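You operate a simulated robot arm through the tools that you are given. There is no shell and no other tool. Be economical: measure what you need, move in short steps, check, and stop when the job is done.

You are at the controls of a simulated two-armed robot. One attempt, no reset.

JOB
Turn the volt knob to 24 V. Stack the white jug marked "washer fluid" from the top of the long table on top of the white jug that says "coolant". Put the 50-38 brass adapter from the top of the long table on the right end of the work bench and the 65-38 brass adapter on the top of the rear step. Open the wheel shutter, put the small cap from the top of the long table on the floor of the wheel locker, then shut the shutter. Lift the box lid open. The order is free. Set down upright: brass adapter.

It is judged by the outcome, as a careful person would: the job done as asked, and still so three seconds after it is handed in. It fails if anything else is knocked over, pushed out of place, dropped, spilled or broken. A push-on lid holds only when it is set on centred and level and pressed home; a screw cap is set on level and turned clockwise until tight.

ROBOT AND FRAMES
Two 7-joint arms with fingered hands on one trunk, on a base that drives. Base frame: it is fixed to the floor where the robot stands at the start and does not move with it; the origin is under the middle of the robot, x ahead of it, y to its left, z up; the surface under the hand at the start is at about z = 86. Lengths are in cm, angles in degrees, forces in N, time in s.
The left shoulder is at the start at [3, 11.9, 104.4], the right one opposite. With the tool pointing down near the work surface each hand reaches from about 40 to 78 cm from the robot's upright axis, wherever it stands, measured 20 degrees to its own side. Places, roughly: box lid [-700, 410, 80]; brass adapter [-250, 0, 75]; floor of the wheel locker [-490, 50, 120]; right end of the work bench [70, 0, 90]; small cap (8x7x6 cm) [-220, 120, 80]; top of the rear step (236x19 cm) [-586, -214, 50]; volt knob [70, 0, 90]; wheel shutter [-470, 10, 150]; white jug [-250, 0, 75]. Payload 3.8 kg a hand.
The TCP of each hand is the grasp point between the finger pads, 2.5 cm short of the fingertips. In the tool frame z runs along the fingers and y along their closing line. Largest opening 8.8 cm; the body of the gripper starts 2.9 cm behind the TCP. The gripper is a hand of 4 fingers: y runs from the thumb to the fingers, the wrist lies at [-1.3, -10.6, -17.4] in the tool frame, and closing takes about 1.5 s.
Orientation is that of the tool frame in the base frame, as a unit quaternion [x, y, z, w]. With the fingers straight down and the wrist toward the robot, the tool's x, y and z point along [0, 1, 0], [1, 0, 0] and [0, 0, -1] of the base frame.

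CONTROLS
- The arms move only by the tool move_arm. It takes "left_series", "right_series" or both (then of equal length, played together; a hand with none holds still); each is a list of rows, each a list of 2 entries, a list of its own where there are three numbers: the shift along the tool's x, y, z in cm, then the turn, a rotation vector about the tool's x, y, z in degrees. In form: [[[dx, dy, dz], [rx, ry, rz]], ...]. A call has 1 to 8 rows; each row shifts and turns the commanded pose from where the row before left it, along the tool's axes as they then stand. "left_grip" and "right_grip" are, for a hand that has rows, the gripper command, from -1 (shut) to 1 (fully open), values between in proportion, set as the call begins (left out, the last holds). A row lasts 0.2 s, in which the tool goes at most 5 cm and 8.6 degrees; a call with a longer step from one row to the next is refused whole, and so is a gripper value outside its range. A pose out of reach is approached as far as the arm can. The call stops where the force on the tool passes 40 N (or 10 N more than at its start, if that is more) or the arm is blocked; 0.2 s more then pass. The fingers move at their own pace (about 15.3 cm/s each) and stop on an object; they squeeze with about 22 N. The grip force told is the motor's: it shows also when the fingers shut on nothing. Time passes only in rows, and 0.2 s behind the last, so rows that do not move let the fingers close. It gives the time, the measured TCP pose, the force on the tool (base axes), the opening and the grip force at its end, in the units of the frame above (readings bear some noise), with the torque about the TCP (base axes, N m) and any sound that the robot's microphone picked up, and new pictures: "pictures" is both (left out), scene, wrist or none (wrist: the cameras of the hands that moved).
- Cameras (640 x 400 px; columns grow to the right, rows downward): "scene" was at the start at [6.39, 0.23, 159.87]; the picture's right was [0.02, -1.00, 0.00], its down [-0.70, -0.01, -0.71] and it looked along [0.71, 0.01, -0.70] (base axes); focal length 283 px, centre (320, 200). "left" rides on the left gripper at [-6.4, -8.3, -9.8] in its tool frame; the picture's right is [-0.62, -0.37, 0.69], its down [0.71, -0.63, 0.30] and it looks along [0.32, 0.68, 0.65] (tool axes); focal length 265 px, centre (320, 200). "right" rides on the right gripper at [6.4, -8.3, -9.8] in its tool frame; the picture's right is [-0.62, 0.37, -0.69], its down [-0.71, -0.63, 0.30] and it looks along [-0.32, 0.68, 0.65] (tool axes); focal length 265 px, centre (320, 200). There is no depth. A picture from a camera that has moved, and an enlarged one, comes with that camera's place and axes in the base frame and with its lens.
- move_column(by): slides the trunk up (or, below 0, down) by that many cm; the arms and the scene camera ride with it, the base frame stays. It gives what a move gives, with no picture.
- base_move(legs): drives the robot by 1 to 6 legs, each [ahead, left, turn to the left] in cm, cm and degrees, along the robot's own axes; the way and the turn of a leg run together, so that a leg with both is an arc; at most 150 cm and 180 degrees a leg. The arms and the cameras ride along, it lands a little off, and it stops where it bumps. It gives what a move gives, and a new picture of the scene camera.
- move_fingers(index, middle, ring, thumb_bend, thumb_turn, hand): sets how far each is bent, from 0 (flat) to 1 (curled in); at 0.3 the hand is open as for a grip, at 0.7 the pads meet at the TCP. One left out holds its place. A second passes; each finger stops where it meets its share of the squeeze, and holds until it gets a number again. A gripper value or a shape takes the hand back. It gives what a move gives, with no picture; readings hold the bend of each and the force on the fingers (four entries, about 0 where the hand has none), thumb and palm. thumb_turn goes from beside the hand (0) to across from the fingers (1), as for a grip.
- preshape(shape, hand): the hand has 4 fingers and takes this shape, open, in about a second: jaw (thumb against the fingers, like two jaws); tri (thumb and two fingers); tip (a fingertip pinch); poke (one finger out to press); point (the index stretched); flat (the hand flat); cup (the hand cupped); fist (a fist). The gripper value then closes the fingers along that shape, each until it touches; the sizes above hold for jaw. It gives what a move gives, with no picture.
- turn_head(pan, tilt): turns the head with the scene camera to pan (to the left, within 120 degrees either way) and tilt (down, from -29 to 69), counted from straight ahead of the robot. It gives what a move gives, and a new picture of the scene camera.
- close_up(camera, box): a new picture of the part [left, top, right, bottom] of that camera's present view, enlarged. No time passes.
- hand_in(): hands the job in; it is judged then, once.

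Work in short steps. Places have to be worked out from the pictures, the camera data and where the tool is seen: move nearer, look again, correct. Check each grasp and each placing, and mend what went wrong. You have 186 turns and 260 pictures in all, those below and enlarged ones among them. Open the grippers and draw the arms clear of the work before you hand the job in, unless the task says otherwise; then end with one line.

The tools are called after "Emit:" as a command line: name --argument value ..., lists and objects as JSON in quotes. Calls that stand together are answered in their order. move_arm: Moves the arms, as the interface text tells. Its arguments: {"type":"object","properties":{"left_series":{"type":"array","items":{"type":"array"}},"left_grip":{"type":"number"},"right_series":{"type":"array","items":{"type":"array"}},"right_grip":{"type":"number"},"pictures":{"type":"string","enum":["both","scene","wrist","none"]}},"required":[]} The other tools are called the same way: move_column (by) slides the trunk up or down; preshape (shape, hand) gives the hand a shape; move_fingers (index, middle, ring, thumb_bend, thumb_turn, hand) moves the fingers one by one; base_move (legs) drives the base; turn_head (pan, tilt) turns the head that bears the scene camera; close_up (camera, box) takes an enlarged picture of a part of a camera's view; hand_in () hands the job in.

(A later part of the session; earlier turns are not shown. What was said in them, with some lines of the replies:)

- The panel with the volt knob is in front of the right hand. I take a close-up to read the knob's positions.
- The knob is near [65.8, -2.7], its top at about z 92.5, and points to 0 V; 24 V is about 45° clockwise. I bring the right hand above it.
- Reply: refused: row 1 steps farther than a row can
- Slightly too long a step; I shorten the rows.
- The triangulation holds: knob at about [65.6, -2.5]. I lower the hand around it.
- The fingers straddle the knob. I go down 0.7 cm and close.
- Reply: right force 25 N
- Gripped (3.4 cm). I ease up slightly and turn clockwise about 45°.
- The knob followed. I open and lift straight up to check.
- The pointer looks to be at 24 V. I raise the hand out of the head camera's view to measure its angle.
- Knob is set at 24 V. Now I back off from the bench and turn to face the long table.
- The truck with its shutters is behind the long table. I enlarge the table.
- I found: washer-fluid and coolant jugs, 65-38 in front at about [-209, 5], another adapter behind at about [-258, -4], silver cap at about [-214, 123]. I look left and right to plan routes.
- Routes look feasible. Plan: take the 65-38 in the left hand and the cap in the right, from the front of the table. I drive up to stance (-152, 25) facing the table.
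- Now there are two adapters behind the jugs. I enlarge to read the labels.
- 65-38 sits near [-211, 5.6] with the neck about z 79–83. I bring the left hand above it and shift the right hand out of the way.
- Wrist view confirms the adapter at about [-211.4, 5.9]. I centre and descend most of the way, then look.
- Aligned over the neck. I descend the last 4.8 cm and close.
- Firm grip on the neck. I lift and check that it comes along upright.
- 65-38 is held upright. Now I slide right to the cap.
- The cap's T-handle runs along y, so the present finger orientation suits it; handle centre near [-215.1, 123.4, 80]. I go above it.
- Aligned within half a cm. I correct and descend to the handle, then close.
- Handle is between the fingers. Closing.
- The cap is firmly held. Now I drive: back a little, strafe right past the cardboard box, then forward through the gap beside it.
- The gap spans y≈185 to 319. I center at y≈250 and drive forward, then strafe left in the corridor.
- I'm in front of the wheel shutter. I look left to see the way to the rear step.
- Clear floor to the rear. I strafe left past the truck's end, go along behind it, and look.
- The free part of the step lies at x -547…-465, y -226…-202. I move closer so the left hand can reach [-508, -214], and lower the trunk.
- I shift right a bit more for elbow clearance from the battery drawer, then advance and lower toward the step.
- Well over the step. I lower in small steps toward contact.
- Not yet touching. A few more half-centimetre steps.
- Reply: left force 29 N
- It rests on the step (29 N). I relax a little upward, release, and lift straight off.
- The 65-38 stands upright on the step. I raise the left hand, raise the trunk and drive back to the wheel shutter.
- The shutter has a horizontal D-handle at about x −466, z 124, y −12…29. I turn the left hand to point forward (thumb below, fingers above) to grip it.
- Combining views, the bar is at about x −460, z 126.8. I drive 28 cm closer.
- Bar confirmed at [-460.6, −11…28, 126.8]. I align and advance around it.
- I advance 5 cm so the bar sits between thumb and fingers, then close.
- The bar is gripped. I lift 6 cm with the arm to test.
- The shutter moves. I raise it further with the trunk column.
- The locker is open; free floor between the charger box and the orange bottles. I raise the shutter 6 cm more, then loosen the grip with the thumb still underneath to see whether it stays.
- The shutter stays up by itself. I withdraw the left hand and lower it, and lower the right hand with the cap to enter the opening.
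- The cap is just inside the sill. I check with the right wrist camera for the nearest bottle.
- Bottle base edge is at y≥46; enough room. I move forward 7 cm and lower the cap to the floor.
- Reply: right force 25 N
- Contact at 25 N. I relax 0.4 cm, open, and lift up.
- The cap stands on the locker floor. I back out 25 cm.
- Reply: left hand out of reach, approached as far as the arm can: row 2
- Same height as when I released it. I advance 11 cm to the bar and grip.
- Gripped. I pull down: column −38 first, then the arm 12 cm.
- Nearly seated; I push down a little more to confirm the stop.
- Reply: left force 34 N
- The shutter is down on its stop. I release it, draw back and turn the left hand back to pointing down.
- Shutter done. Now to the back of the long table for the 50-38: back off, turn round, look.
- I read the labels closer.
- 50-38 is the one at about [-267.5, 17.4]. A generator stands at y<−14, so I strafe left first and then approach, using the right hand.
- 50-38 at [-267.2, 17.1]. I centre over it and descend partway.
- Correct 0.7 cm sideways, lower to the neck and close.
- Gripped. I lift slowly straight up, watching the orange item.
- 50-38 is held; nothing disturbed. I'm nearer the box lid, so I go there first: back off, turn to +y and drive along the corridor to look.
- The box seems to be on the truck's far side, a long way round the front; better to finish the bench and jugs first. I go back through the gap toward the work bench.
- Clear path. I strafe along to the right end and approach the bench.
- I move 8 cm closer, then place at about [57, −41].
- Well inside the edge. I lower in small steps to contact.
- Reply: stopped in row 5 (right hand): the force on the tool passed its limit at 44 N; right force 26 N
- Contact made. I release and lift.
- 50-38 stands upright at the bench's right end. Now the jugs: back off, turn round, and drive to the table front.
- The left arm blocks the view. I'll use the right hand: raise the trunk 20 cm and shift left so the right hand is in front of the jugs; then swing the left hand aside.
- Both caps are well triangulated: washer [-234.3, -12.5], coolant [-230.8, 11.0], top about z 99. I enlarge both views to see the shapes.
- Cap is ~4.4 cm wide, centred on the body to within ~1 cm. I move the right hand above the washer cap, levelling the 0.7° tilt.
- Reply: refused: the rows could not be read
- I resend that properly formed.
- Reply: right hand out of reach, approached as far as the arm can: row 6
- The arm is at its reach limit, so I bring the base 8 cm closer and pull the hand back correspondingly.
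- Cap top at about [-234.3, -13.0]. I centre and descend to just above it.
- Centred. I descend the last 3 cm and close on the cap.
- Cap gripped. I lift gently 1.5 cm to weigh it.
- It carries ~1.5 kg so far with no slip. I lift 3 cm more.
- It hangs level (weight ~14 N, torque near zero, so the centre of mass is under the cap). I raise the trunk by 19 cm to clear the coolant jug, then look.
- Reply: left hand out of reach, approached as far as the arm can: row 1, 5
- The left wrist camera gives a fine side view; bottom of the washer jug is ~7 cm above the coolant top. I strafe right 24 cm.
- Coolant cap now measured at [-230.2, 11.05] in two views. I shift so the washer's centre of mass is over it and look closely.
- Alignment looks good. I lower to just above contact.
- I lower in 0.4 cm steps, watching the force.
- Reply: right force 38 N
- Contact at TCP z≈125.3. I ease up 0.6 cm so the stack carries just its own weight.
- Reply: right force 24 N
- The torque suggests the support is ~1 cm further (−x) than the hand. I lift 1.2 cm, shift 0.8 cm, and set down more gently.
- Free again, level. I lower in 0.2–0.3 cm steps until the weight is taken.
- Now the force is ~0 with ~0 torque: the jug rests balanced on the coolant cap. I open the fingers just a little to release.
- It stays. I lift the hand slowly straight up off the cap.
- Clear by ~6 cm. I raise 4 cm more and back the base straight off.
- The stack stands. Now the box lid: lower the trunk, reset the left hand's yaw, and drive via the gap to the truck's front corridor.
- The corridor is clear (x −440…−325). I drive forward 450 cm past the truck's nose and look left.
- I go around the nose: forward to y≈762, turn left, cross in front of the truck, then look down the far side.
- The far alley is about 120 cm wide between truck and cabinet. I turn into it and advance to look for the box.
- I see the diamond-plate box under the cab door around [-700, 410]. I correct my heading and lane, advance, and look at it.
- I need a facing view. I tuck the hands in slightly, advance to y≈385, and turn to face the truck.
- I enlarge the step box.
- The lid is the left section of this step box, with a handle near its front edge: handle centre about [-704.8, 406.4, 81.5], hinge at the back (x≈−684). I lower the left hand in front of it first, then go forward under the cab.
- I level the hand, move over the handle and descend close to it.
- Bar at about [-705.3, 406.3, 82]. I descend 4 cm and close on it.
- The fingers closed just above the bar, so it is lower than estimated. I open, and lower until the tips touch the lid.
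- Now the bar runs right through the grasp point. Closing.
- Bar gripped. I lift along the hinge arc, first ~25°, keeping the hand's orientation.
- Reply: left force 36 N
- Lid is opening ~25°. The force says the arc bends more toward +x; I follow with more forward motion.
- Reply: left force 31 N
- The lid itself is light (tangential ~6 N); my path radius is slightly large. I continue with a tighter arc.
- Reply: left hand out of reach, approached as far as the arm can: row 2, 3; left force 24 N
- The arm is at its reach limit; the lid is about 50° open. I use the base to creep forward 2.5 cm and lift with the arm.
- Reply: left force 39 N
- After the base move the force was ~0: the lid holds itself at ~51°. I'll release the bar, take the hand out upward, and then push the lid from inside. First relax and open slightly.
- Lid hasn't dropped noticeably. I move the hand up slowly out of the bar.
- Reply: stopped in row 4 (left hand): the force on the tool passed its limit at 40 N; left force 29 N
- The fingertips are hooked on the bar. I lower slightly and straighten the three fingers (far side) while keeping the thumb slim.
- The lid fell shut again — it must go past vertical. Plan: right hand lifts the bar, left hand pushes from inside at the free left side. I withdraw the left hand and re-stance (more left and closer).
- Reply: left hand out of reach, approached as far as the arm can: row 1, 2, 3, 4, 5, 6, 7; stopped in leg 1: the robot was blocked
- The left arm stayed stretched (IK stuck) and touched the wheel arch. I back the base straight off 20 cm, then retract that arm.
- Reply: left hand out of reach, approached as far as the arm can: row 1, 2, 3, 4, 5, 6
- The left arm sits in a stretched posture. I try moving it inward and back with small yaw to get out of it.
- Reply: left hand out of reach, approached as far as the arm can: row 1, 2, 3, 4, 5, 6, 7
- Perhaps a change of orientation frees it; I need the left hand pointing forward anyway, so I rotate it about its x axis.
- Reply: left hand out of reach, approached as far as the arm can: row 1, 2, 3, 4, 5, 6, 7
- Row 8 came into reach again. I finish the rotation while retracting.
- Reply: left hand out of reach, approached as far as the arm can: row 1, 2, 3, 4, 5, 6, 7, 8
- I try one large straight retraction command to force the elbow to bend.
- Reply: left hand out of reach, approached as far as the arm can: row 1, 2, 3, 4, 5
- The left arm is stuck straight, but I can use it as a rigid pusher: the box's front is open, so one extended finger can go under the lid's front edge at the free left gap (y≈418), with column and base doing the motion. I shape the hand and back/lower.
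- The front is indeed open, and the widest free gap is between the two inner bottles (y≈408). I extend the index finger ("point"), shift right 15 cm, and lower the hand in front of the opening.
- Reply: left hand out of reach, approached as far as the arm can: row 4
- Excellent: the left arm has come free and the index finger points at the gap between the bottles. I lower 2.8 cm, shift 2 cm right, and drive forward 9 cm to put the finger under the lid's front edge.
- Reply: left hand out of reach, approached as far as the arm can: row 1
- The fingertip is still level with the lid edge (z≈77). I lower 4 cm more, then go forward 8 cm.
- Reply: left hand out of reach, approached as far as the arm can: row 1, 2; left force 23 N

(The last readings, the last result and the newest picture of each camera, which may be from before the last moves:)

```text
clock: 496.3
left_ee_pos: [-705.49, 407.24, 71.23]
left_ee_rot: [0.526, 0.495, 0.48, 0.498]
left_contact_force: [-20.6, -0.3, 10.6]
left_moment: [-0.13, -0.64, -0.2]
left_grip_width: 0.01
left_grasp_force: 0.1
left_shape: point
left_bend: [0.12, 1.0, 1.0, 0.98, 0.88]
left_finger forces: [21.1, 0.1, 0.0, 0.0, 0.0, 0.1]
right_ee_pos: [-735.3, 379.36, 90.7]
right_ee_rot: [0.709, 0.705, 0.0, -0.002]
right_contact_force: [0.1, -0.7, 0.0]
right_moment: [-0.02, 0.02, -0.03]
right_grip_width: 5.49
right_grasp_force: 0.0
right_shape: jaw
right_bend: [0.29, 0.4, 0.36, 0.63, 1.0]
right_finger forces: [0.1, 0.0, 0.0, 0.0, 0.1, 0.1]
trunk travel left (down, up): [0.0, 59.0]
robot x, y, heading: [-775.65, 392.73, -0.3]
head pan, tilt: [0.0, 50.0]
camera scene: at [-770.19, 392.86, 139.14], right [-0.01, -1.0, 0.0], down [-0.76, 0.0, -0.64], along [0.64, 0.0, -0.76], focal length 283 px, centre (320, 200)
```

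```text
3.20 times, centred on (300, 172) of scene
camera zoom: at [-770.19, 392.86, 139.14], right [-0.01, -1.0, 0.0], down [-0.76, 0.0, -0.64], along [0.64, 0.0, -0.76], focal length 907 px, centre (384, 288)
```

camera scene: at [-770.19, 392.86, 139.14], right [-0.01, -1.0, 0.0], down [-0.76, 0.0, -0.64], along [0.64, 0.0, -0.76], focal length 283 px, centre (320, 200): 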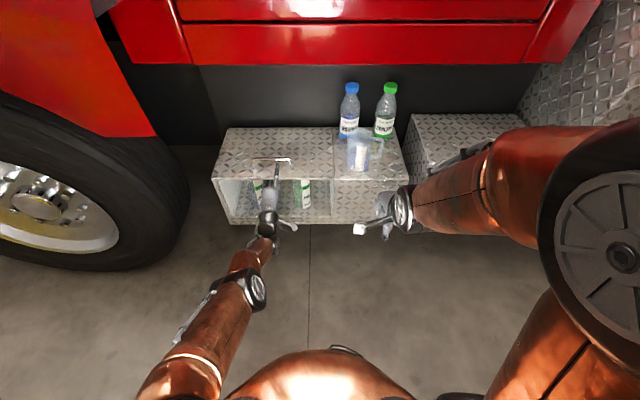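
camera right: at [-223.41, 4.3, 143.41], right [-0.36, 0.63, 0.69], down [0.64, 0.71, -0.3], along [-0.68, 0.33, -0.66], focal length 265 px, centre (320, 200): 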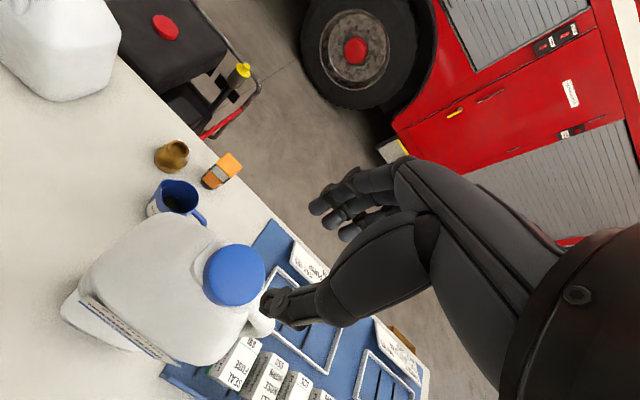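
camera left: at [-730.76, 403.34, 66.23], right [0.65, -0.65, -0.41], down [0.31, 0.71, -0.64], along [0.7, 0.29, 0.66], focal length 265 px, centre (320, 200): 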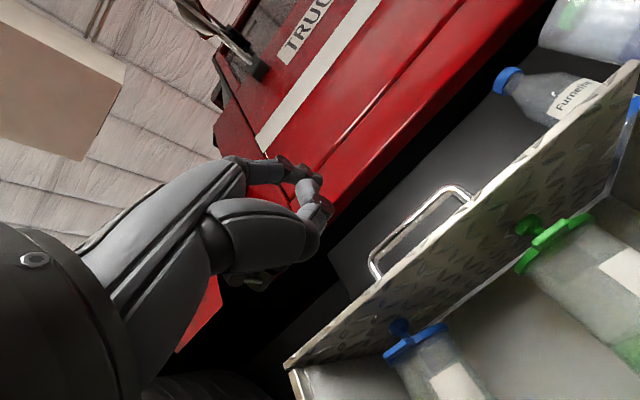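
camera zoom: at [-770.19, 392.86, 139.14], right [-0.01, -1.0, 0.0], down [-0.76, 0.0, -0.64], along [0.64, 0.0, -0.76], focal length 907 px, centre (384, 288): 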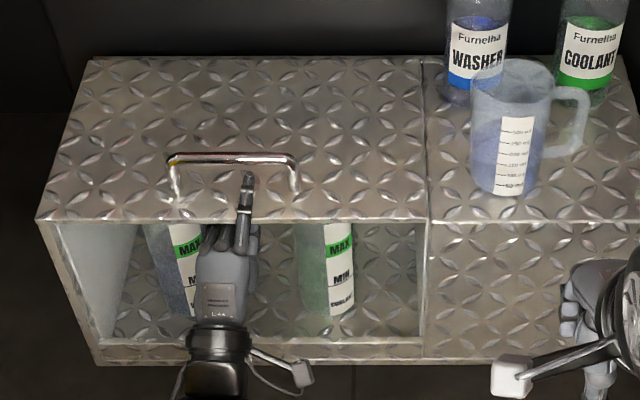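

The finger went over the lid instead (arm couldn't lower there). I back off, lower with some retraction, then re-enter.

Emit:
base_move --legs '[[-10, 0, 0]]'

Emit:
move_arm --left_series '[[[0, -1.5, -2], [0, 0, 0]], [[0, -1.5, -2], [0, 0, 0]], [[0, -1.5, -1.5], [0, 0, 0]], [[0, -1, -1], [0, 0, 0]], [[0, 0, 0], [0, 0, 0]]]' --pictures "none"

Emit:
close_up --camera "left" --box '[0, 0, 640, 400]'

```text
clock: 497.5
left_ee_pos: [-715.73, 407.33, 71.13]
left_ee_rot: [0.526, 0.496, 0.48, 0.498]
left_contact_force: [-0.7, 0.0, 0.3]
left_moment: [-0.02, 0.02, 0.0]
left_grip_width: 0.01
left_grasp_force: 0.1
left_shape: point
left_bend: [0.2, 1.0, 1.0, 0.98, 0.88]
left_finger forces: [0.0, 0.0, 0.0, 0.1, 0.0, 0.0]
right_ee_pos: [-745.21, 379.42, 90.52]
right_ee_rot: [0.708, 0.706, 0.0, -0.003]
right_contact_force: [-0.3, 0.0, 0.9]
right_moment: [0.0, -0.01, 0.02]
right_grip_width: 5.45
right_grasp_force: 0.1
right_shape: jaw
right_bend: [0.29, 0.4, 0.36, 0.63, 1.0]
right_finger forces: [0.0, 0.0, 0.1, 0.1, 0.1, 0.1]
trunk travel left (down, up): [0.0, 59.0]
robot x, y, heading: [-786.15, 393.39, -0.1]
head pan, tilt: [0.0, 50.0]
camera scene: at [-780.23, 392.92, 139.12], right [0.0, -1.0, 0.0], down [-0.77, 0.0, -0.64], along [0.64, 0.0, -0.77], focal length 283 px, centre (320, 200)
```

scene: 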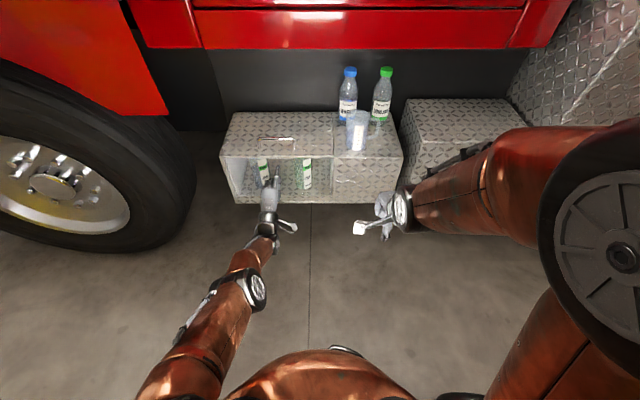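

```text
clock: 498.7
left_ee_pos: [-722.42, 407.73, 65.92]
left_ee_rot: [0.525, 0.497, 0.481, 0.497]
left_contact_force: [1.1, 0.0, 0.6]
left_moment: [0.0, 0.0, 0.01]
left_grip_width: 0.03
left_grasp_force: 0.0
left_shape: point
left_bend: [0.2, 1.0, 1.0, 0.98, 0.88]
left_finger forces: [0.1, 0.0, 0.0, 0.1, 0.0, 0.0]
right_ee_pos: [-745.22, 379.41, 90.67]
right_ee_rot: [0.708, 0.706, 0.0, -0.003]
right_contact_force: [0.2, 0.2, 0.6]
right_moment: [-0.04, 0.0, -0.01]
right_grip_width: 5.44
right_grasp_force: 0.0
right_shape: jaw
right_bend: [0.29, 0.4, 0.36, 0.63, 1.0]
right_finger forces: [0.2, 0.0, 0.0, 0.0, 0.0, 0.0]
trunk travel left (down, up): [0.0, 59.0]
robot x, y, heading: [-786.09, 392.84, 0.0]
head pan, tilt: [0.0, 50.0]
```

```text
1.00 times, centred on (320, 200) of left (not enlarged: the box is as wide or as high as the picture)
camera zoom: at [-732.89, 401.8, 57.94], right [0.65, -0.65, -0.41], down [0.31, 0.71, -0.64], along [0.7, 0.29, 0.66], focal length 265 px, centre (320, 200)
```

zoom: 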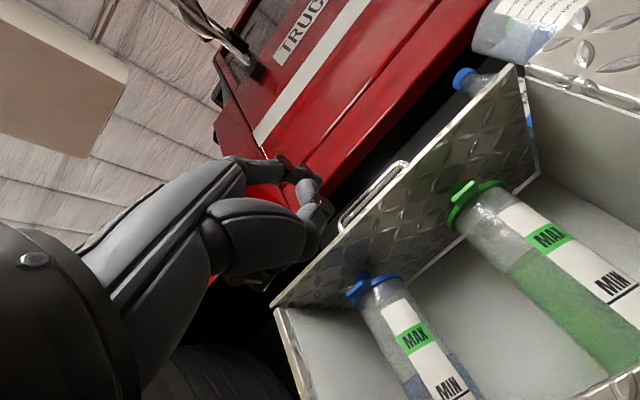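

Now the finger is ~5 cm lower with no reach problem. I drive forward 14 cm so it goes under the lid between the bottles.

Emit:
base_move --legs '[[14, 0, 0]]'

Emit:
close_up --camera "scene" --box '[200, 110, 400, 235]'

```text
clock: 500.0
left_ee_pos: [-708.49, 407.6, 65.84]
left_ee_rot: [0.526, 0.497, 0.48, 0.496]
left_contact_force: [1.2, -1.0, -0.3]
left_moment: [-0.01, -0.01, 0.02]
left_grip_width: 0.02
left_grasp_force: 0.1
left_shape: point
left_bend: [0.2, 1.0, 1.0, 0.98, 0.88]
left_finger forces: [0.1, 0.0, 0.0, 0.1, 0.0, 0.0]
right_ee_pos: [-731.1, 379.34, 90.51]
right_ee_rot: [0.708, 0.706, 0.0, -0.003]
right_contact_force: [0.7, -0.5, 0.3]
right_moment: [0.0, 0.0, 0.04]
right_grip_width: 5.45
right_grasp_force: 0.1
right_shape: jaw
right_bend: [0.29, 0.4, 0.36, 0.63, 1.0]
right_finger forces: [0.0, 0.1, 0.1, 0.1, 0.1, 0.1]
trunk travel left (down, up): [0.0, 59.0]
robot x, y, heading: [-772.18, 392.82, -0.2]
head pan, tilt: [0.0, 50.0]
camera scene: at [-766.06, 392.88, 139.11], right [0.0, -1.0, 0.0], down [-0.77, 0.0, -0.64], along [0.64, 0.0, -0.77], focal length 283 px, centre (320, 200)
```

scene: 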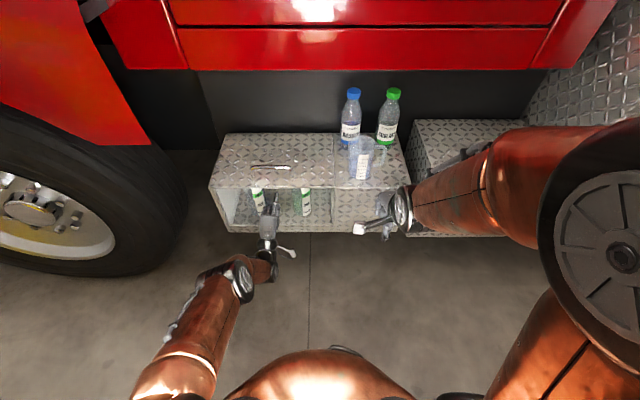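

```text
3.20 times, centred on (300, 172) of scene
camera zoom: at [-766.06, 392.88, 139.11], right [0.0, -1.0, 0.0], down [-0.77, 0.0, -0.64], along [0.64, 0.0, -0.77], focal length 907 px, centre (384, 288)
```

zoom: 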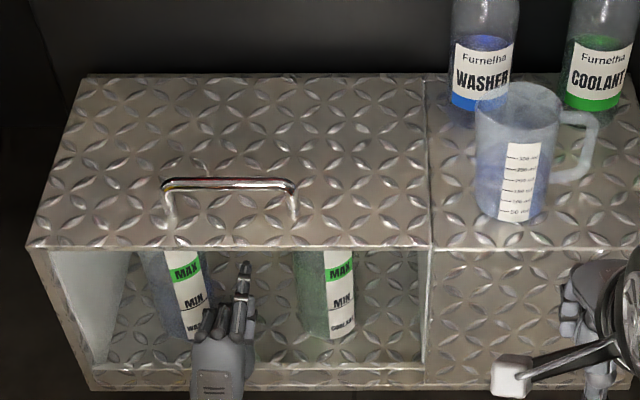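

The fingertip is ~4 cm behind the lid's front edge and below it. I raise the trunk 11 cm to lift the lid.

Emit:
move_column --by 11

Emit:
close_up --camera "scene" --box '[200, 110, 400, 235]'

```text
clock: 501.4
left_ee_pos: [-708.45, 407.56, 76.8]
left_ee_rot: [0.526, 0.497, 0.48, 0.496]
left_contact_force: [-0.8, 0.4, -2.2]
left_moment: [0.03, 0.03, -0.03]
left_grip_width: 8.05
left_grasp_force: 0.1
left_shape: point
left_bend: [0.22, 1.0, 1.0, 0.98, 0.88]
left_finger forces: [2.6, 0.0, 0.1, 0.1, 0.0, 0.1]
right_ee_pos: [-731.25, 379.25, 101.61]
right_ee_rot: [0.708, 0.706, -0.001, -0.003]
right_contact_force: [0.4, -0.2, -0.2]
right_moment: [0.03, -0.01, 0.02]
right_grip_width: 5.44
right_grasp_force: 0.1
right_shape: jaw
right_bend: [0.29, 0.4, 0.36, 0.63, 1.0]
right_finger forces: [0.0, 0.0, 0.1, 0.0, 0.0, 0.0]
trunk travel left (down, up): [-11.0, 48.0]
robot x, y, heading: [-772.04, 392.82, -0.3]
head pan, tilt: [0.0, 50.0]
```

```text
3.20 times, centred on (300, 172) of scene
camera zoom: at [-766.13, 392.89, 150.1], right [0.0, -1.0, 0.0], down [-0.77, 0.0, -0.64], along [0.64, 0.0, -0.77], focal length 907 px, centre (384, 288)
```

zoom: 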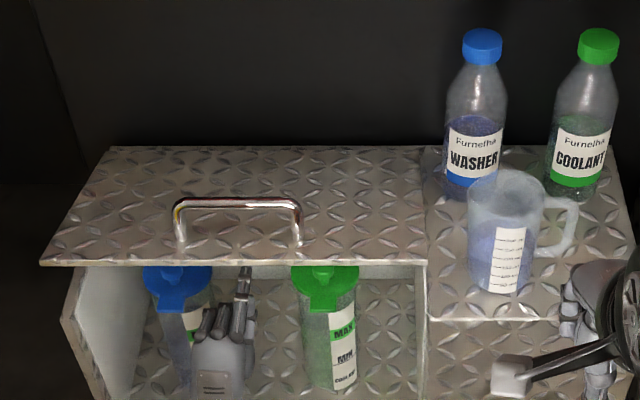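

It works — the lid is lifting with only ~2.5 N. I continue: column up 9, then forward 6.

Emit:
move_column --by 9

Emit:
base_move --legs '[[6, 0, 0]]'

Emit:
close_up --camera "scene" --box '[200, 110, 400, 235]'

```text
clock: 502.7
left_ee_pos: [-708.46, 407.6, 85.85]
left_ee_rot: [0.525, 0.497, 0.48, 0.496]
left_contact_force: [0.1, 0.0, -0.2]
left_moment: [-0.02, -0.03, -0.01]
left_grip_width: 8.06
left_grasp_force: 0.0
left_shape: point
left_bend: [0.2, 1.0, 1.0, 0.98, 0.88]
left_finger forces: [0.1, 0.0, 0.0, 0.0, 0.1, 0.0]
right_ee_pos: [-731.32, 379.38, 110.44]
right_ee_rot: [0.708, 0.706, 0.0, -0.003]
right_contact_force: [-0.3, 0.3, -0.4]
right_moment: [0.01, 0.01, 0.0]
right_grip_width: 5.44
right_grasp_force: 0.1
right_shape: jaw
right_bend: [0.29, 0.4, 0.36, 0.63, 1.0]
right_finger forces: [0.0, 0.1, 0.0, 0.1, 0.0, 0.0]
trunk travel left (down, up): [-20.0, 39.0]
robot x, y, heading: [-771.92, 392.65, 0.0]
head pan, tilt: [0.0, 50.0]
```

```text
clock: 503.6
left_ee_pos: [-702.37, 407.66, 85.87]
left_ee_rot: [0.526, 0.498, 0.479, 0.496]
left_contact_force: [0.1, 0.1, -0.7]
left_moment: [0.03, -0.05, 0.01]
left_grip_width: 8.06
left_grasp_force: 0.1
left_shape: point
left_bend: [0.2, 1.0, 1.0, 0.98, 0.88]
left_finger forces: [0.0, 0.1, 0.0, 0.0, 0.0, 0.1]
right_ee_pos: [-725.09, 379.42, 110.54]
right_ee_rot: [0.708, 0.706, -0.001, -0.003]
right_contact_force: [-0.4, -0.2, 0.5]
right_moment: [-0.02, 0.03, -0.01]
right_grip_width: 5.47
right_grasp_force: 0.1
right_shape: jaw
right_bend: [0.29, 0.4, 0.36, 0.63, 1.0]
right_finger forces: [0.0, 0.0, 0.0, 0.0, 0.1, 0.1]
trunk travel left (down, up): [-20.0, 39.0]
robot x, y, heading: [-766.06, 392.92, -0.2]
head pan, tilt: [0.0, 50.0]
camera scene: at [-759.88, 392.86, 159.1], right [0.0, -1.0, 0.0], down [-0.77, 0.0, -0.64], along [0.64, 0.0, -0.77], focal length 283 px, centre (320, 200)
```

scene: 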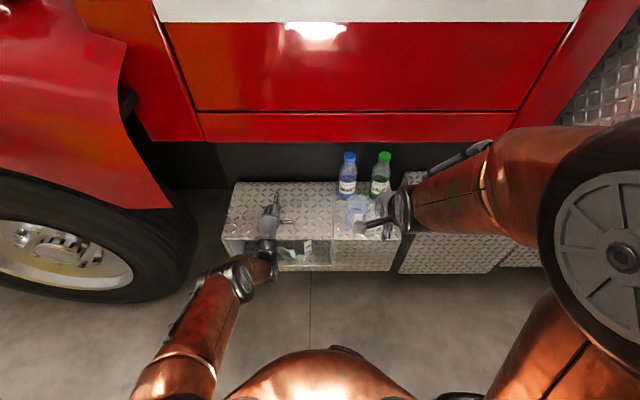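

```text
3.20 times, centred on (300, 172) of scene
camera zoom: at [-759.88, 392.86, 159.1], right [0.0, -1.0, 0.0], down [-0.77, 0.0, -0.64], along [0.64, 0.0, -0.77], focal length 907 px, centre (384, 288)
```

zoom: 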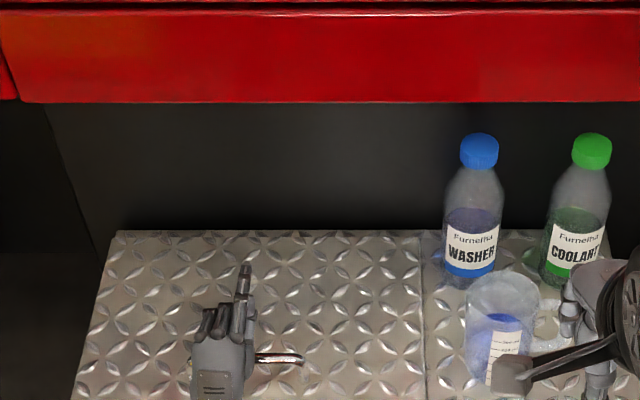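

The lid slipped off the fingertip and closed. I back off 16 cm and check the bottles inside.

Emit:
base_move --legs '[[-17, 0, 0]]'

Emit:
close_up --camera "scene" --box '[200, 110, 400, 235]'

```text
clock: 505.1
left_ee_pos: [-719.7, 407.69, 86.03]
left_ee_rot: [0.525, 0.496, 0.481, 0.497]
left_contact_force: [-1.1, -0.7, 0.5]
left_moment: [-0.04, -0.02, -0.03]
left_grip_width: 8.05
left_grasp_force: 0.1
left_shape: point
left_bend: [0.2, 1.0, 1.0, 0.98, 0.88]
left_finger forces: [0.1, 0.0, 0.1, 0.0, 0.0, 0.1]
right_ee_pos: [-742.56, 379.37, 110.72]
right_ee_rot: [0.709, 0.705, 0.001, -0.002]
right_contact_force: [-0.1, 0.5, -0.1]
right_moment: [0.0, -0.04, 0.01]
right_grip_width: 5.46
right_grasp_force: 0.0
right_shape: jaw
right_bend: [0.29, 0.4, 0.36, 0.63, 1.0]
right_finger forces: [0.1, 0.0, 0.0, 0.1, 0.0, 0.0]
trunk travel left (down, up): [-20.0, 39.0]
robot x, y, heading: [-783.06, 392.98, -0.2]
head pan, tilt: [0.0, 50.0]
camera scene: at [-777.52, 392.92, 159.13], right [0.0, -1.0, 0.0], down [-0.77, 0.0, -0.64], along [0.64, 0.0, -0.77], focal length 283 px, centre (320, 200)
```

scene: 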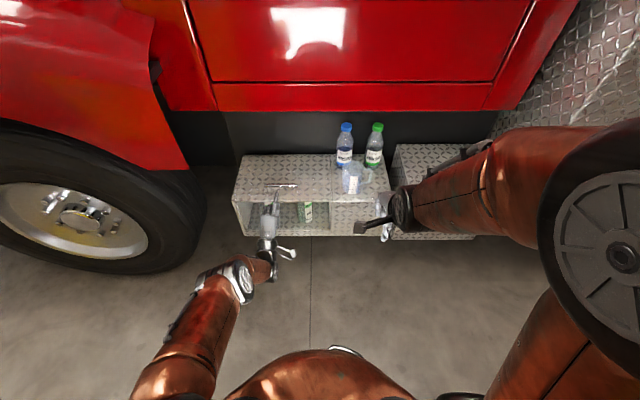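

```text
3.20 times, centred on (300, 172) of scene
camera zoom: at [-777.52, 392.92, 159.13], right [0.0, -1.0, 0.0], down [-0.77, 0.0, -0.64], along [0.64, 0.0, -0.77], focal length 907 px, centre (384, 288)
```

zoom: 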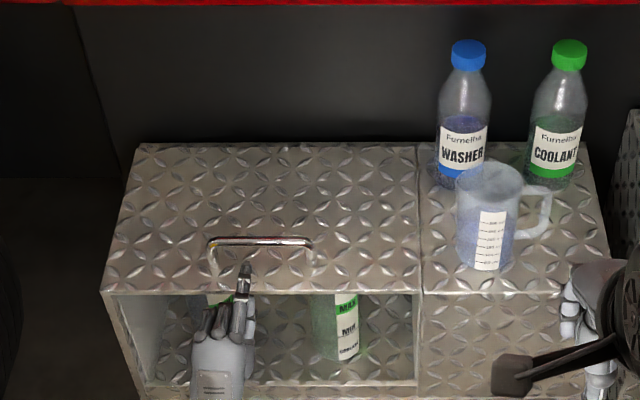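

Bottles are fine. The tip slid past the edge because I raised without going forward. I set up again lower with the arm retracted for margin, so the arm itself can trace the arc.

Emit:
move_column --by -20

Emit:
move_arm --left_series '[[[0, 0, -2.5], [0, 0, 0]], [[0, 0, -2.5], [0, 0, 0]], [[0, 0, 0], [0, 0, 0]]]' --pictures "none"

Emit:
base_move --legs '[[17, 0, 0]]'

Emit:
close_up --camera "scene" --box '[200, 110, 400, 235]'

```text
clock: 507.3
left_ee_pos: [-719.62, 407.7, 65.89]
left_ee_rot: [0.526, 0.496, 0.479, 0.497]
left_contact_force: [0.1, -0.3, -1.0]
left_moment: [-0.02, -0.03, 0.03]
left_grip_width: 8.04
left_grasp_force: 0.1
left_shape: point
left_bend: [0.2, 1.0, 1.0, 0.98, 0.88]
left_finger forces: [0.0, 0.1, 0.1, 0.1, 0.0, 0.0]
right_ee_pos: [-742.38, 379.45, 90.62]
right_ee_rot: [0.708, 0.706, -0.001, -0.003]
right_contact_force: [-0.2, -0.3, 0.2]
right_moment: [-0.02, 0.02, 0.01]
right_grip_width: 5.49
right_grasp_force: 0.0
right_shape: jaw
right_bend: [0.29, 0.4, 0.36, 0.63, 1.0]
right_finger forces: [0.1, 0.1, 0.1, 0.0, 0.1, 0.1]
trunk travel left (down, up): [0.0, 59.0]
robot x, y, heading: [-782.94, 392.74, -0.4]
head pan, tilt: [0.0, 50.0]
```

```text
clock: 508.1
left_ee_pos: [-724.57, 407.87, 66.05]
left_ee_rot: [0.526, 0.496, 0.48, 0.497]
left_contact_force: [-0.2, 0.0, 0.1]
left_moment: [-0.01, 0.03, -0.01]
left_grip_width: 8.07
left_grasp_force: 0.1
left_shape: point
left_bend: [0.2, 1.0, 1.0, 0.98, 0.88]
left_finger forces: [0.0, 0.0, 0.1, 0.0, 0.1, 0.0]
right_ee_pos: [-742.49, 379.39, 90.54]
right_ee_rot: [0.708, 0.706, 0.0, -0.001]
right_contact_force: [-0.1, 0.0, -0.2]
right_moment: [0.0, 0.04, 0.0]
right_grip_width: 5.44
right_grasp_force: 0.0
right_shape: jaw
right_bend: [0.29, 0.4, 0.36, 0.63, 1.0]
right_finger forces: [0.1, 0.1, 0.0, 0.1, 0.0, 0.0]
trunk travel left (down, up): [0.0, 59.0]
robot x, y, heading: [-783.36, 392.56, -0.3]
head pan, tilt: [0.0, 50.0]
```

```text
clock: 509.6
left_ee_pos: [-706.45, 407.74, 66.06]
left_ee_rot: [0.527, 0.497, 0.479, 0.496]
left_contact_force: [-0.1, 0.5, -1.0]
left_moment: [0.0, -0.01, -0.03]
left_grip_width: 8.07
left_grasp_force: 0.0
left_shape: point
left_bend: [0.2, 1.0, 1.0, 0.98, 0.88]
left_finger forces: [0.0, 0.0, 0.0, 0.0, 0.1, 0.0]
right_ee_pos: [-724.27, 379.27, 90.51]
right_ee_rot: [0.709, 0.705, 0.0, -0.003]
right_contact_force: [-0.3, 1.0, -0.1]
right_moment: [-0.02, 0.0, -0.04]
right_grip_width: 5.43
right_grasp_force: 0.0
right_shape: jaw
right_bend: [0.29, 0.4, 0.36, 0.63, 1.0]
right_finger forces: [0.0, 0.0, 0.0, 0.0, 0.0, 0.1]
trunk travel left (down, up): [0.0, 59.0]
robot x, y, heading: [-765.25, 392.73, -0.1]
head pan, tilt: [0.0, 50.0]
camera scene: at [-759.12, 392.84, 139.11], right [0.0, -1.0, 0.0], down [-0.77, 0.0, -0.64], along [0.64, 0.0, -0.77], focal length 283 px, centre (320, 200)
```

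scene: 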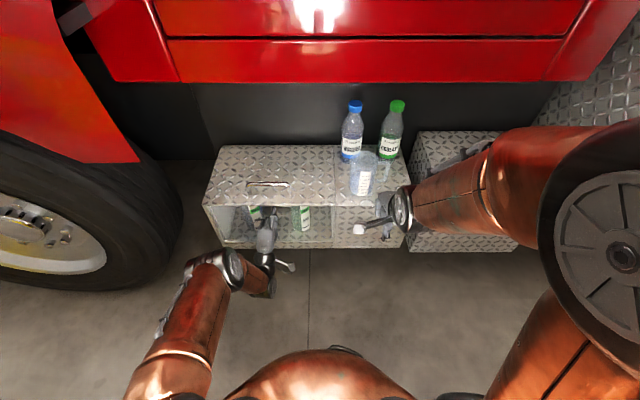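

```text
3.20 times, centred on (300, 172) of scene
camera zoom: at [-759.12, 392.84, 139.11], right [0.0, -1.0, 0.0], down [-0.77, 0.0, -0.64], along [0.64, 0.0, -0.77], focal length 907 px, centre (384, 288)
```

zoom: 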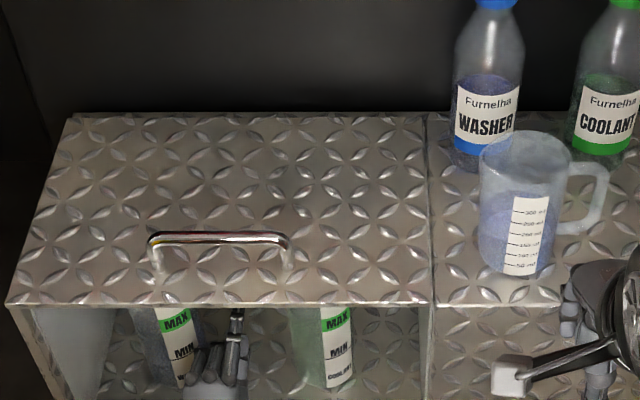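

Finger is in place between the bottles under the lid. I trace the opening arc with the left arm, and raise the right hand away from the cup.

Emit:
move_arm --left_series '[[[0, 3, 0], [0, 0, 0]], [[0, 3, 0], [0, 0, 0]], [[0, 3, 0], [0, 0, 0]], [[0, 2, 0.3], [0, 0, 0]], [[0, 3, 1.5], [0, 0, 0]], [[0, 3, 2], [0, 0, 0]], [[0, 2.6, 2], [0, 0, 0]], [[0, 2.2, 2.2], [0, 0, 0]]]' --right_series '[[[0, -2, -1.5], [0, 0, 0]], [[0, -2, -1.5], [0, 0, 0]], [[0, -2, -1.5], [0, 0, 0]], [[0, 0, -2], [0, 0, 0]], [[0, 0, -2], [0, 0, 0]], [[0, 0, -2], [0, 0, 0]], [[0, 0, -2], [0, 0, 0]], [[0, 0, 0], [0, 0, 0]]]' --pictures "none"

Emit:
close_up --camera "scene" --box '[200, 100, 400, 225]'

```text
clock: 511.4
left_ee_pos: [-697.54, 407.12, 87.45]
left_ee_rot: [0.525, 0.497, 0.48, 0.497]
left_contact_force: [-0.5, 0.6, 0.4]
left_moment: [0.0, -0.01, 0.0]
left_grip_width: 8.08
left_grasp_force: 0.0
left_shape: point
left_bend: [0.2, 1.0, 1.0, 0.98, 0.88]
left_finger forces: [0.0, 0.1, 0.0, 0.0, 0.0, 0.0]
right_ee_pos: [-730.26, 379.27, 103.31]
right_ee_rot: [0.709, 0.706, 0.0, -0.002]
right_contact_force: [-0.7, -0.1, -0.8]
right_moment: [-0.03, 0.01, 0.03]
right_grip_width: 5.46
right_grasp_force: 0.0
right_shape: jaw
right_bend: [0.29, 0.4, 0.36, 0.63, 1.0]
right_finger forces: [0.1, 0.1, 0.0, 0.1, 0.1, 0.0]
trunk travel left (down, up): [0.0, 59.0]
robot x, y, heading: [-764.9, 392.46, -0.3]
head pan, tilt: [0.0, 50.0]
```

```text
3.20 times, centred on (300, 162) of scene
camera zoom: at [-759.22, 392.83, 139.12], right [0.0, -1.0, 0.0], down [-0.77, 0.0, -0.64], along [0.64, 0.0, -0.77], focal length 907 px, centre (384, 320)
```

zoom: 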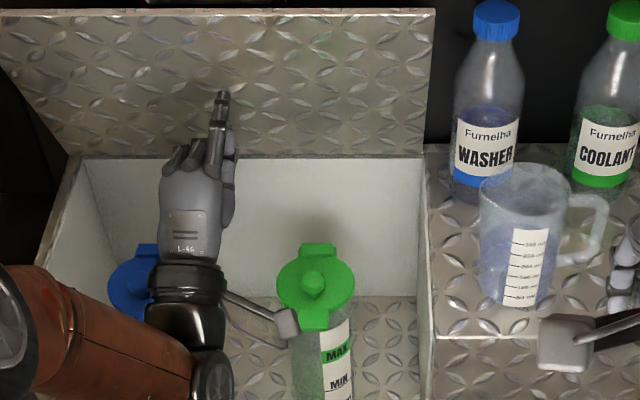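

Lid is far open and light on the finger. I continue forward with slight rise to pass vertical, keeping the wrist above the inner bottles.

Emit:
move_arm --left_series '[[[0, 1.3, 1.2], [0, 0, 0]], [[0, 1.2, 1.8], [0, 0, 0]], [[0, 0.3, 2.5], [0, 0, 0]], [[0, 0, 2.5], [0, 0, 0]], [[0, 0, 2.5], [0, 0, 0]], [[0, 0, 2], [0, 0, 0]], [[0, 0, 0], [0, 0, 0]]]' --pictures "none"

Emit:
close_up --camera "scene" --box '[200, 80, 400, 205]'

```text
clock: 513.0
left_ee_pos: [-685.4, 406.38, 88.88]
left_ee_rot: [0.528, 0.497, 0.477, 0.496]
left_contact_force: [-15.3, 1.9, -2.8]
left_moment: [-0.03, -0.96, -0.12]
left_grip_width: 0.0
left_grasp_force: 0.0
left_shape: point
left_bend: [0.16, 1.0, 1.0, 0.98, 0.88]
left_finger forces: [15.8, 0.0, 0.1, 0.0, 0.1, 0.0]
right_ee_pos: [-730.31, 379.31, 103.1]
right_ee_rot: [0.708, 0.706, 0.0, -0.002]
right_contact_force: [0.5, -0.1, 0.1]
right_moment: [-0.02, 0.0, -0.02]
right_grip_width: 5.45
right_grasp_force: 0.2
right_shape: jaw
right_bend: [0.29, 0.4, 0.36, 0.63, 1.0]
right_finger forces: [0.0, 0.0, 0.0, 0.0, 0.0, 0.0]
trunk travel left (down, up): [0.0, 59.0]
robot x, y, heading: [-765.34, 392.96, -0.0]
head pan, tilt: [0.0, 50.0]
stopped in row 7 (left hand): the force on the tool passed its limit at 43 N (the readings are from after the stop); the commanded pose is now the measured one
```

```text
3.20 times, centred on (300, 142) of scene
camera zoom: at [-759.42, 392.88, 139.13], right [0.0, -1.0, 0.0], down [-0.77, 0.0, -0.64], along [0.64, 0.0, -0.77], focal length 907 px, centre (384, 384)
```

zoom: 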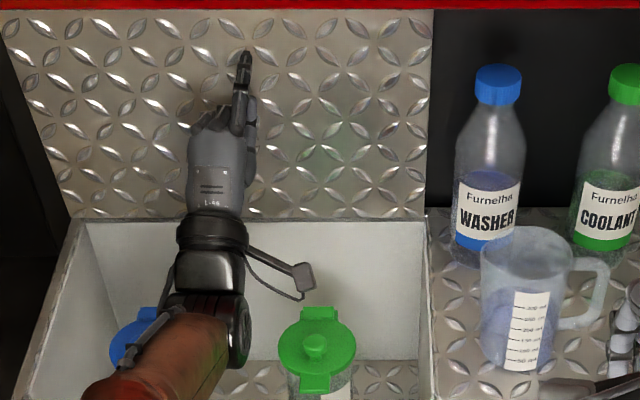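

The lid has reached its stop (43 N). I withdraw the finger slowly and see if the lid stays open.

Emit:
move_arm --left_series '[[[0, 0, -0.7], [0, 0, 0]], [[0, 0, -0.7], [0, 0, 0]], [[0, 0.4, -1], [0, 0, 0]], [[0, 0.4, -1.5], [0, 0, 0]], [[0, 0, 0], [0, 0, 0]]]' --pictures "none"

Emit:
close_up --camera "scene" --box '[200, 80, 400, 205]'

```text
clock: 514.2
left_ee_pos: [-689.14, 406.53, 90.14]
left_ee_rot: [0.528, 0.498, 0.477, 0.496]
left_contact_force: [-0.2, 0.1, 0.0]
left_moment: [-0.01, -0.03, -0.01]
left_grip_width: 0.0
left_grasp_force: 0.0
left_shape: point
left_bend: [0.2, 1.0, 1.0, 0.98, 0.88]
left_finger forces: [0.1, 0.0, 0.1, 0.0, 0.0, 0.1]
right_ee_pos: [-730.22, 379.39, 103.12]
right_ee_rot: [0.708, 0.706, 0.0, -0.002]
right_contact_force: [0.5, -0.5, 0.2]
right_moment: [0.01, -0.01, -0.02]
right_grip_width: 5.45
right_grasp_force: 0.0
right_shape: jaw
right_bend: [0.29, 0.4, 0.36, 0.63, 1.0]
right_finger forces: [0.0, 0.0, 0.0, 0.1, 0.0, 0.0]
trunk travel left (down, up): [0.0, 59.0]
robot x, y, heading: [-765.11, 392.99, -0.0]
head pan, tilt: [0.0, 50.0]
```

```text
3.20 times, centred on (300, 142) of scene
camera zoom: at [-759.29, 392.85, 139.12], right [0.0, -1.0, 0.0], down [-0.77, 0.0, -0.64], along [0.64, 0.0, -0.77], focal length 907 px, centre (384, 384)
```

zoom: 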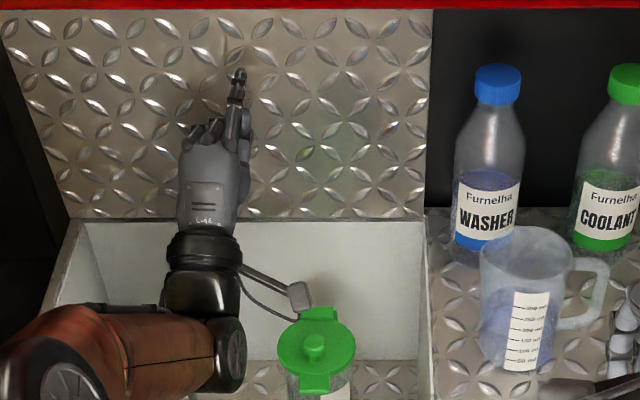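

The lid stands open on its own. I raise the trunk 6 cm to clear the inner bottles and back the base straight out.

Emit:
move_column --by 6

Emit:
base_move --legs '[[-24, 0, 0]]'

Emit:
close_up --camera "scene" --box '[190, 90, 430, 240]'

```text
clock: 515.2
left_ee_pos: [-689.09, 406.41, 95.91]
left_ee_rot: [0.529, 0.497, 0.477, 0.496]
left_contact_force: [-0.2, 0.4, -0.1]
left_moment: [0.01, -0.01, -0.01]
left_grip_width: 0.0
left_grasp_force: 0.0
left_shape: point
left_bend: [0.2, 1.0, 1.0, 0.98, 0.88]
left_finger forces: [0.1, 0.0, 0.0, 0.0, 0.1, 0.0]
right_ee_pos: [-730.27, 379.33, 109.04]
right_ee_rot: [0.709, 0.705, -0.001, -0.003]
right_contact_force: [0.4, 0.2, 0.1]
right_moment: [-0.01, 0.0, -0.03]
right_grip_width: 5.45
right_grasp_force: 0.0
right_shape: jaw
right_bend: [0.29, 0.4, 0.36, 0.63, 1.0]
right_finger forces: [0.0, 0.0, 0.0, 0.1, 0.1, 0.1]
trunk travel left (down, up): [-6.0, 53.0]
robot x, y, heading: [-765.14, 392.9, -0.1]
head pan, tilt: [0.0, 50.0]
```

```text
clock: 517.0
left_ee_pos: [-713.02, 406.62, 96.0]
left_ee_rot: [0.528, 0.497, 0.477, 0.496]
left_contact_force: [-0.8, 0.7, -0.6]
left_moment: [-0.05, 0.03, -0.04]
left_grip_width: 0.01
left_grasp_force: 0.1
left_shape: point
left_bend: [0.2, 1.0, 1.0, 0.98, 0.88]
left_finger forces: [0.1, 0.0, 0.1, 0.1, 0.0, 0.1]
right_ee_pos: [-754.23, 379.42, 109.2]
right_ee_rot: [0.708, 0.706, 0.001, -0.002]
right_contact_force: [0.0, -0.6, 0.4]
right_moment: [0.03, -0.01, -0.01]
right_grip_width: 5.45
right_grasp_force: 0.0
right_shape: jaw
right_bend: [0.29, 0.4, 0.36, 0.63, 1.0]
right_finger forces: [0.0, 0.1, 0.0, 0.0, 0.0, 0.0]
trunk travel left (down, up): [-6.0, 53.0]
robot x, y, heading: [-789.74, 392.85, -0.0]
head pan, tilt: [0.0, 50.0]
camera scene: at [-783.33, 392.93, 145.12], right [0.0, -1.0, 0.0], down [-0.77, 0.0, -0.64], along [0.64, 0.0, -0.77], focal length 283 px, centre (320, 200)
```

scene: 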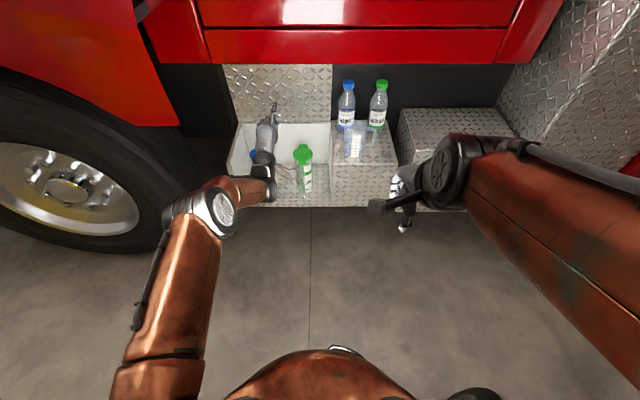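

```text
2.67 times, centred on (310, 165) of scene
camera zoom: at [-783.33, 392.93, 145.12], right [0.0, -1.0, 0.0], down [-0.77, 0.0, -0.64], along [0.64, 0.0, -0.77], focal length 756 px, centre (347, 293)
```

zoom: 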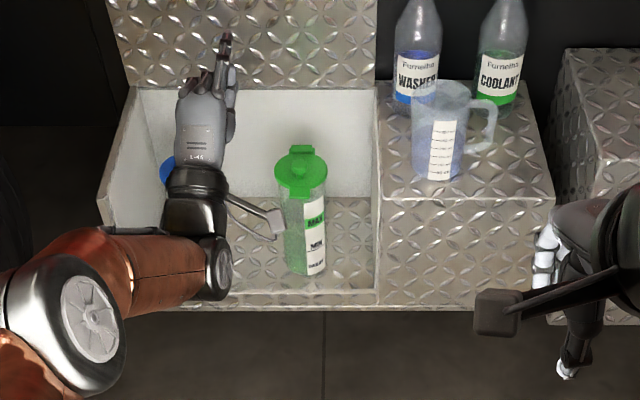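

Lid remains open, bottles in place. I draw the left arm back (slightly upward) and open both grippers.

Emit:
move_arm --left_series '[[[0, 1.5, -2], [0, 0, 0]], [[0, 1.5, -3], [0, 0, 0]], [[0, 1, -3], [0, 0, 0]], [[0, 0, -3], [0, 0, 0]], [[0, 0, -3], [0, 0, 0]], [[0, 0, -3], [0, 0, 0]]]' --pictures "scene"

```text
clock: 518.4
left_ee_pos: [-729.51, 407.23, 100.99]
left_ee_rot: [0.528, 0.498, 0.477, 0.495]
left_contact_force: [-0.2, -0.7, 0.0]
left_moment: [-0.01, 0.01, 0.02]
left_grip_width: 0.0
left_grasp_force: 0.1
left_shape: point
left_bend: [0.2, 1.0, 1.0, 0.98, 0.88]
left_finger forces: [0.0, 0.0, 0.0, 0.0, 0.0, 0.1]
right_ee_pos: [-754.21, 379.34, 109.08]
right_ee_rot: [0.708, 0.706, 0.0, -0.003]
right_contact_force: [-1.2, -0.1, 0.1]
right_moment: [0.02, -0.03, 0.02]
right_grip_width: 5.47
right_grasp_force: 0.0
right_shape: jaw
right_bend: [0.29, 0.4, 0.36, 0.63, 1.0]
right_finger forces: [0.0, 0.0, 0.0, 0.0, 0.0, 0.0]
trunk travel left (down, up): [-6.0, 53.0]
robot x, y, heading: [-788.94, 392.51, -0.1]
head pan, tilt: [0.0, 50.0]
camera scene: at [-783.23, 392.94, 145.12], right [0.0, -1.0, 0.0], down [-0.77, 0.0, -0.64], along [0.64, 0.0, -0.77], focal length 283 px, centre (320, 200)
```

scene: 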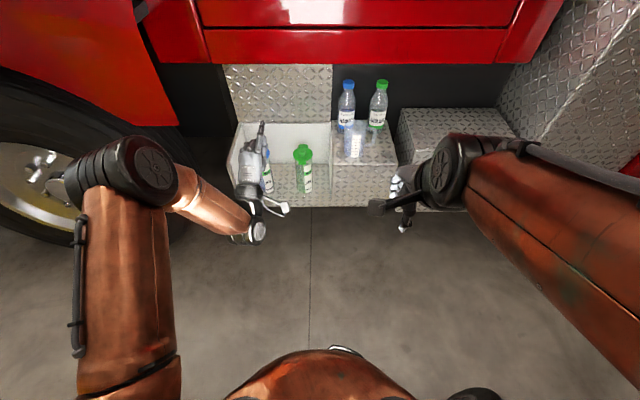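

Arms are clear. I return the left hand to an open jaw and open the right gripper fully.

Emit:
preshape --hand "left" --shape "jaw"

Emit:
move_arm --right_series '[[[0, 0, 0], [0, 0, 0]], [[0, 0, 0], [0, 0, 0]], [[0, 0, 0], [0, 0, 0]]]' --right_grip 1 --pictures "scene"

```text
clock: 519.2
left_ee_pos: [-729.47, 407.22, 100.96]
left_ee_rot: [0.528, 0.499, 0.478, 0.494]
left_contact_force: [0.1, -0.5, -0.6]
left_moment: [0.01, 0.0, -0.02]
left_grip_width: 8.73
left_grasp_force: 0.1
left_shape: jaw
left_bend: [0.3, 0.3, 0.3, 0.3, 0.97]
left_finger forces: [0.0, 0.0, 0.0, 0.0, 0.0, 0.0]
right_ee_pos: [-754.15, 379.5, 109.22]
right_ee_rot: [0.709, 0.706, 0.0, -0.002]
right_contact_force: [-0.4, -0.1, -0.1]
right_moment: [0.03, -0.02, 0.03]
right_grip_width: 5.49
right_grasp_force: 0.0
right_shape: jaw
right_bend: [0.29, 0.4, 0.36, 0.63, 1.0]
right_finger forces: [0.1, 0.0, 0.1, 0.0, 0.0, 0.1]
trunk travel left (down, up): [-6.0, 53.0]
robot x, y, heading: [-789.38, 392.4, 0.1]
head pan, tilt: [0.0, 50.0]
```

```text
clock: 520.0
left_ee_pos: [-729.51, 407.25, 101.08]
left_ee_rot: [0.528, 0.497, 0.477, 0.496]
left_contact_force: [0.9, -0.6, 0.7]
left_moment: [0.01, -0.02, 0.01]
left_grip_width: 8.74
left_grasp_force: 0.0
left_shape: jaw
left_bend: [0.3, 0.3, 0.3, 0.3, 0.97]
left_finger forces: [0.0, 0.0, 0.0, 0.1, 0.1, 0.0]
right_ee_pos: [-754.22, 379.49, 109.16]
right_ee_rot: [0.708, 0.706, 0.0, -0.002]
right_contact_force: [0.4, 0.4, 0.8]
right_moment: [0.01, -0.02, -0.03]
right_grip_width: 8.79
right_grasp_force: 0.0
right_shape: jaw
right_bend: [0.3, 0.3, 0.3, 0.3, 0.98]
right_finger forces: [0.1, 0.0, 0.0, 0.1, 0.0, 0.0]
trunk travel left (down, up): [-6.0, 53.0]
robot x, y, heading: [-788.9, 392.65, -0.1]
head pan, tilt: [0.0, 50.0]
camera scene: at [-783.19, 392.93, 145.12], right [0.0, -1.0, 0.0], down [-0.77, 0.0, -0.64], along [0.64, 0.0, -0.77], focal length 283 px, centre (320, 200)
```

scene: 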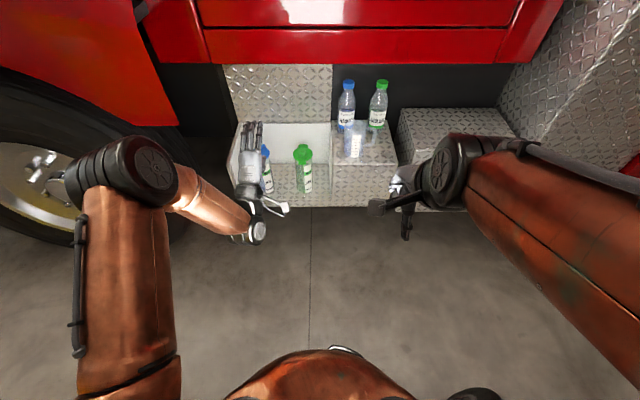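

The lid is still open, everything beside it stands as before, and the hands are open and clear. All parts of the job are done, so I hand it in.

Emit:
hand_in

```text
The job is handed in.
```

I did every part of the job and handed it in. The knob points to 24 V, and the washer-fluid jug is stacked on the coolant jug. The 50-38 adapter stands upright at the right end of the work bench, and the 65-38 stands upright on the rear step. The small cap is on the wheel-locker floor with the shutter shut, and the box lid is open. The lid fell shut twice before it held, and my left hand bumped the truck's wheel arch once. I saw nothing knocked over, but I didn't go back to recheck the jugs, adapters or knob before handing in.
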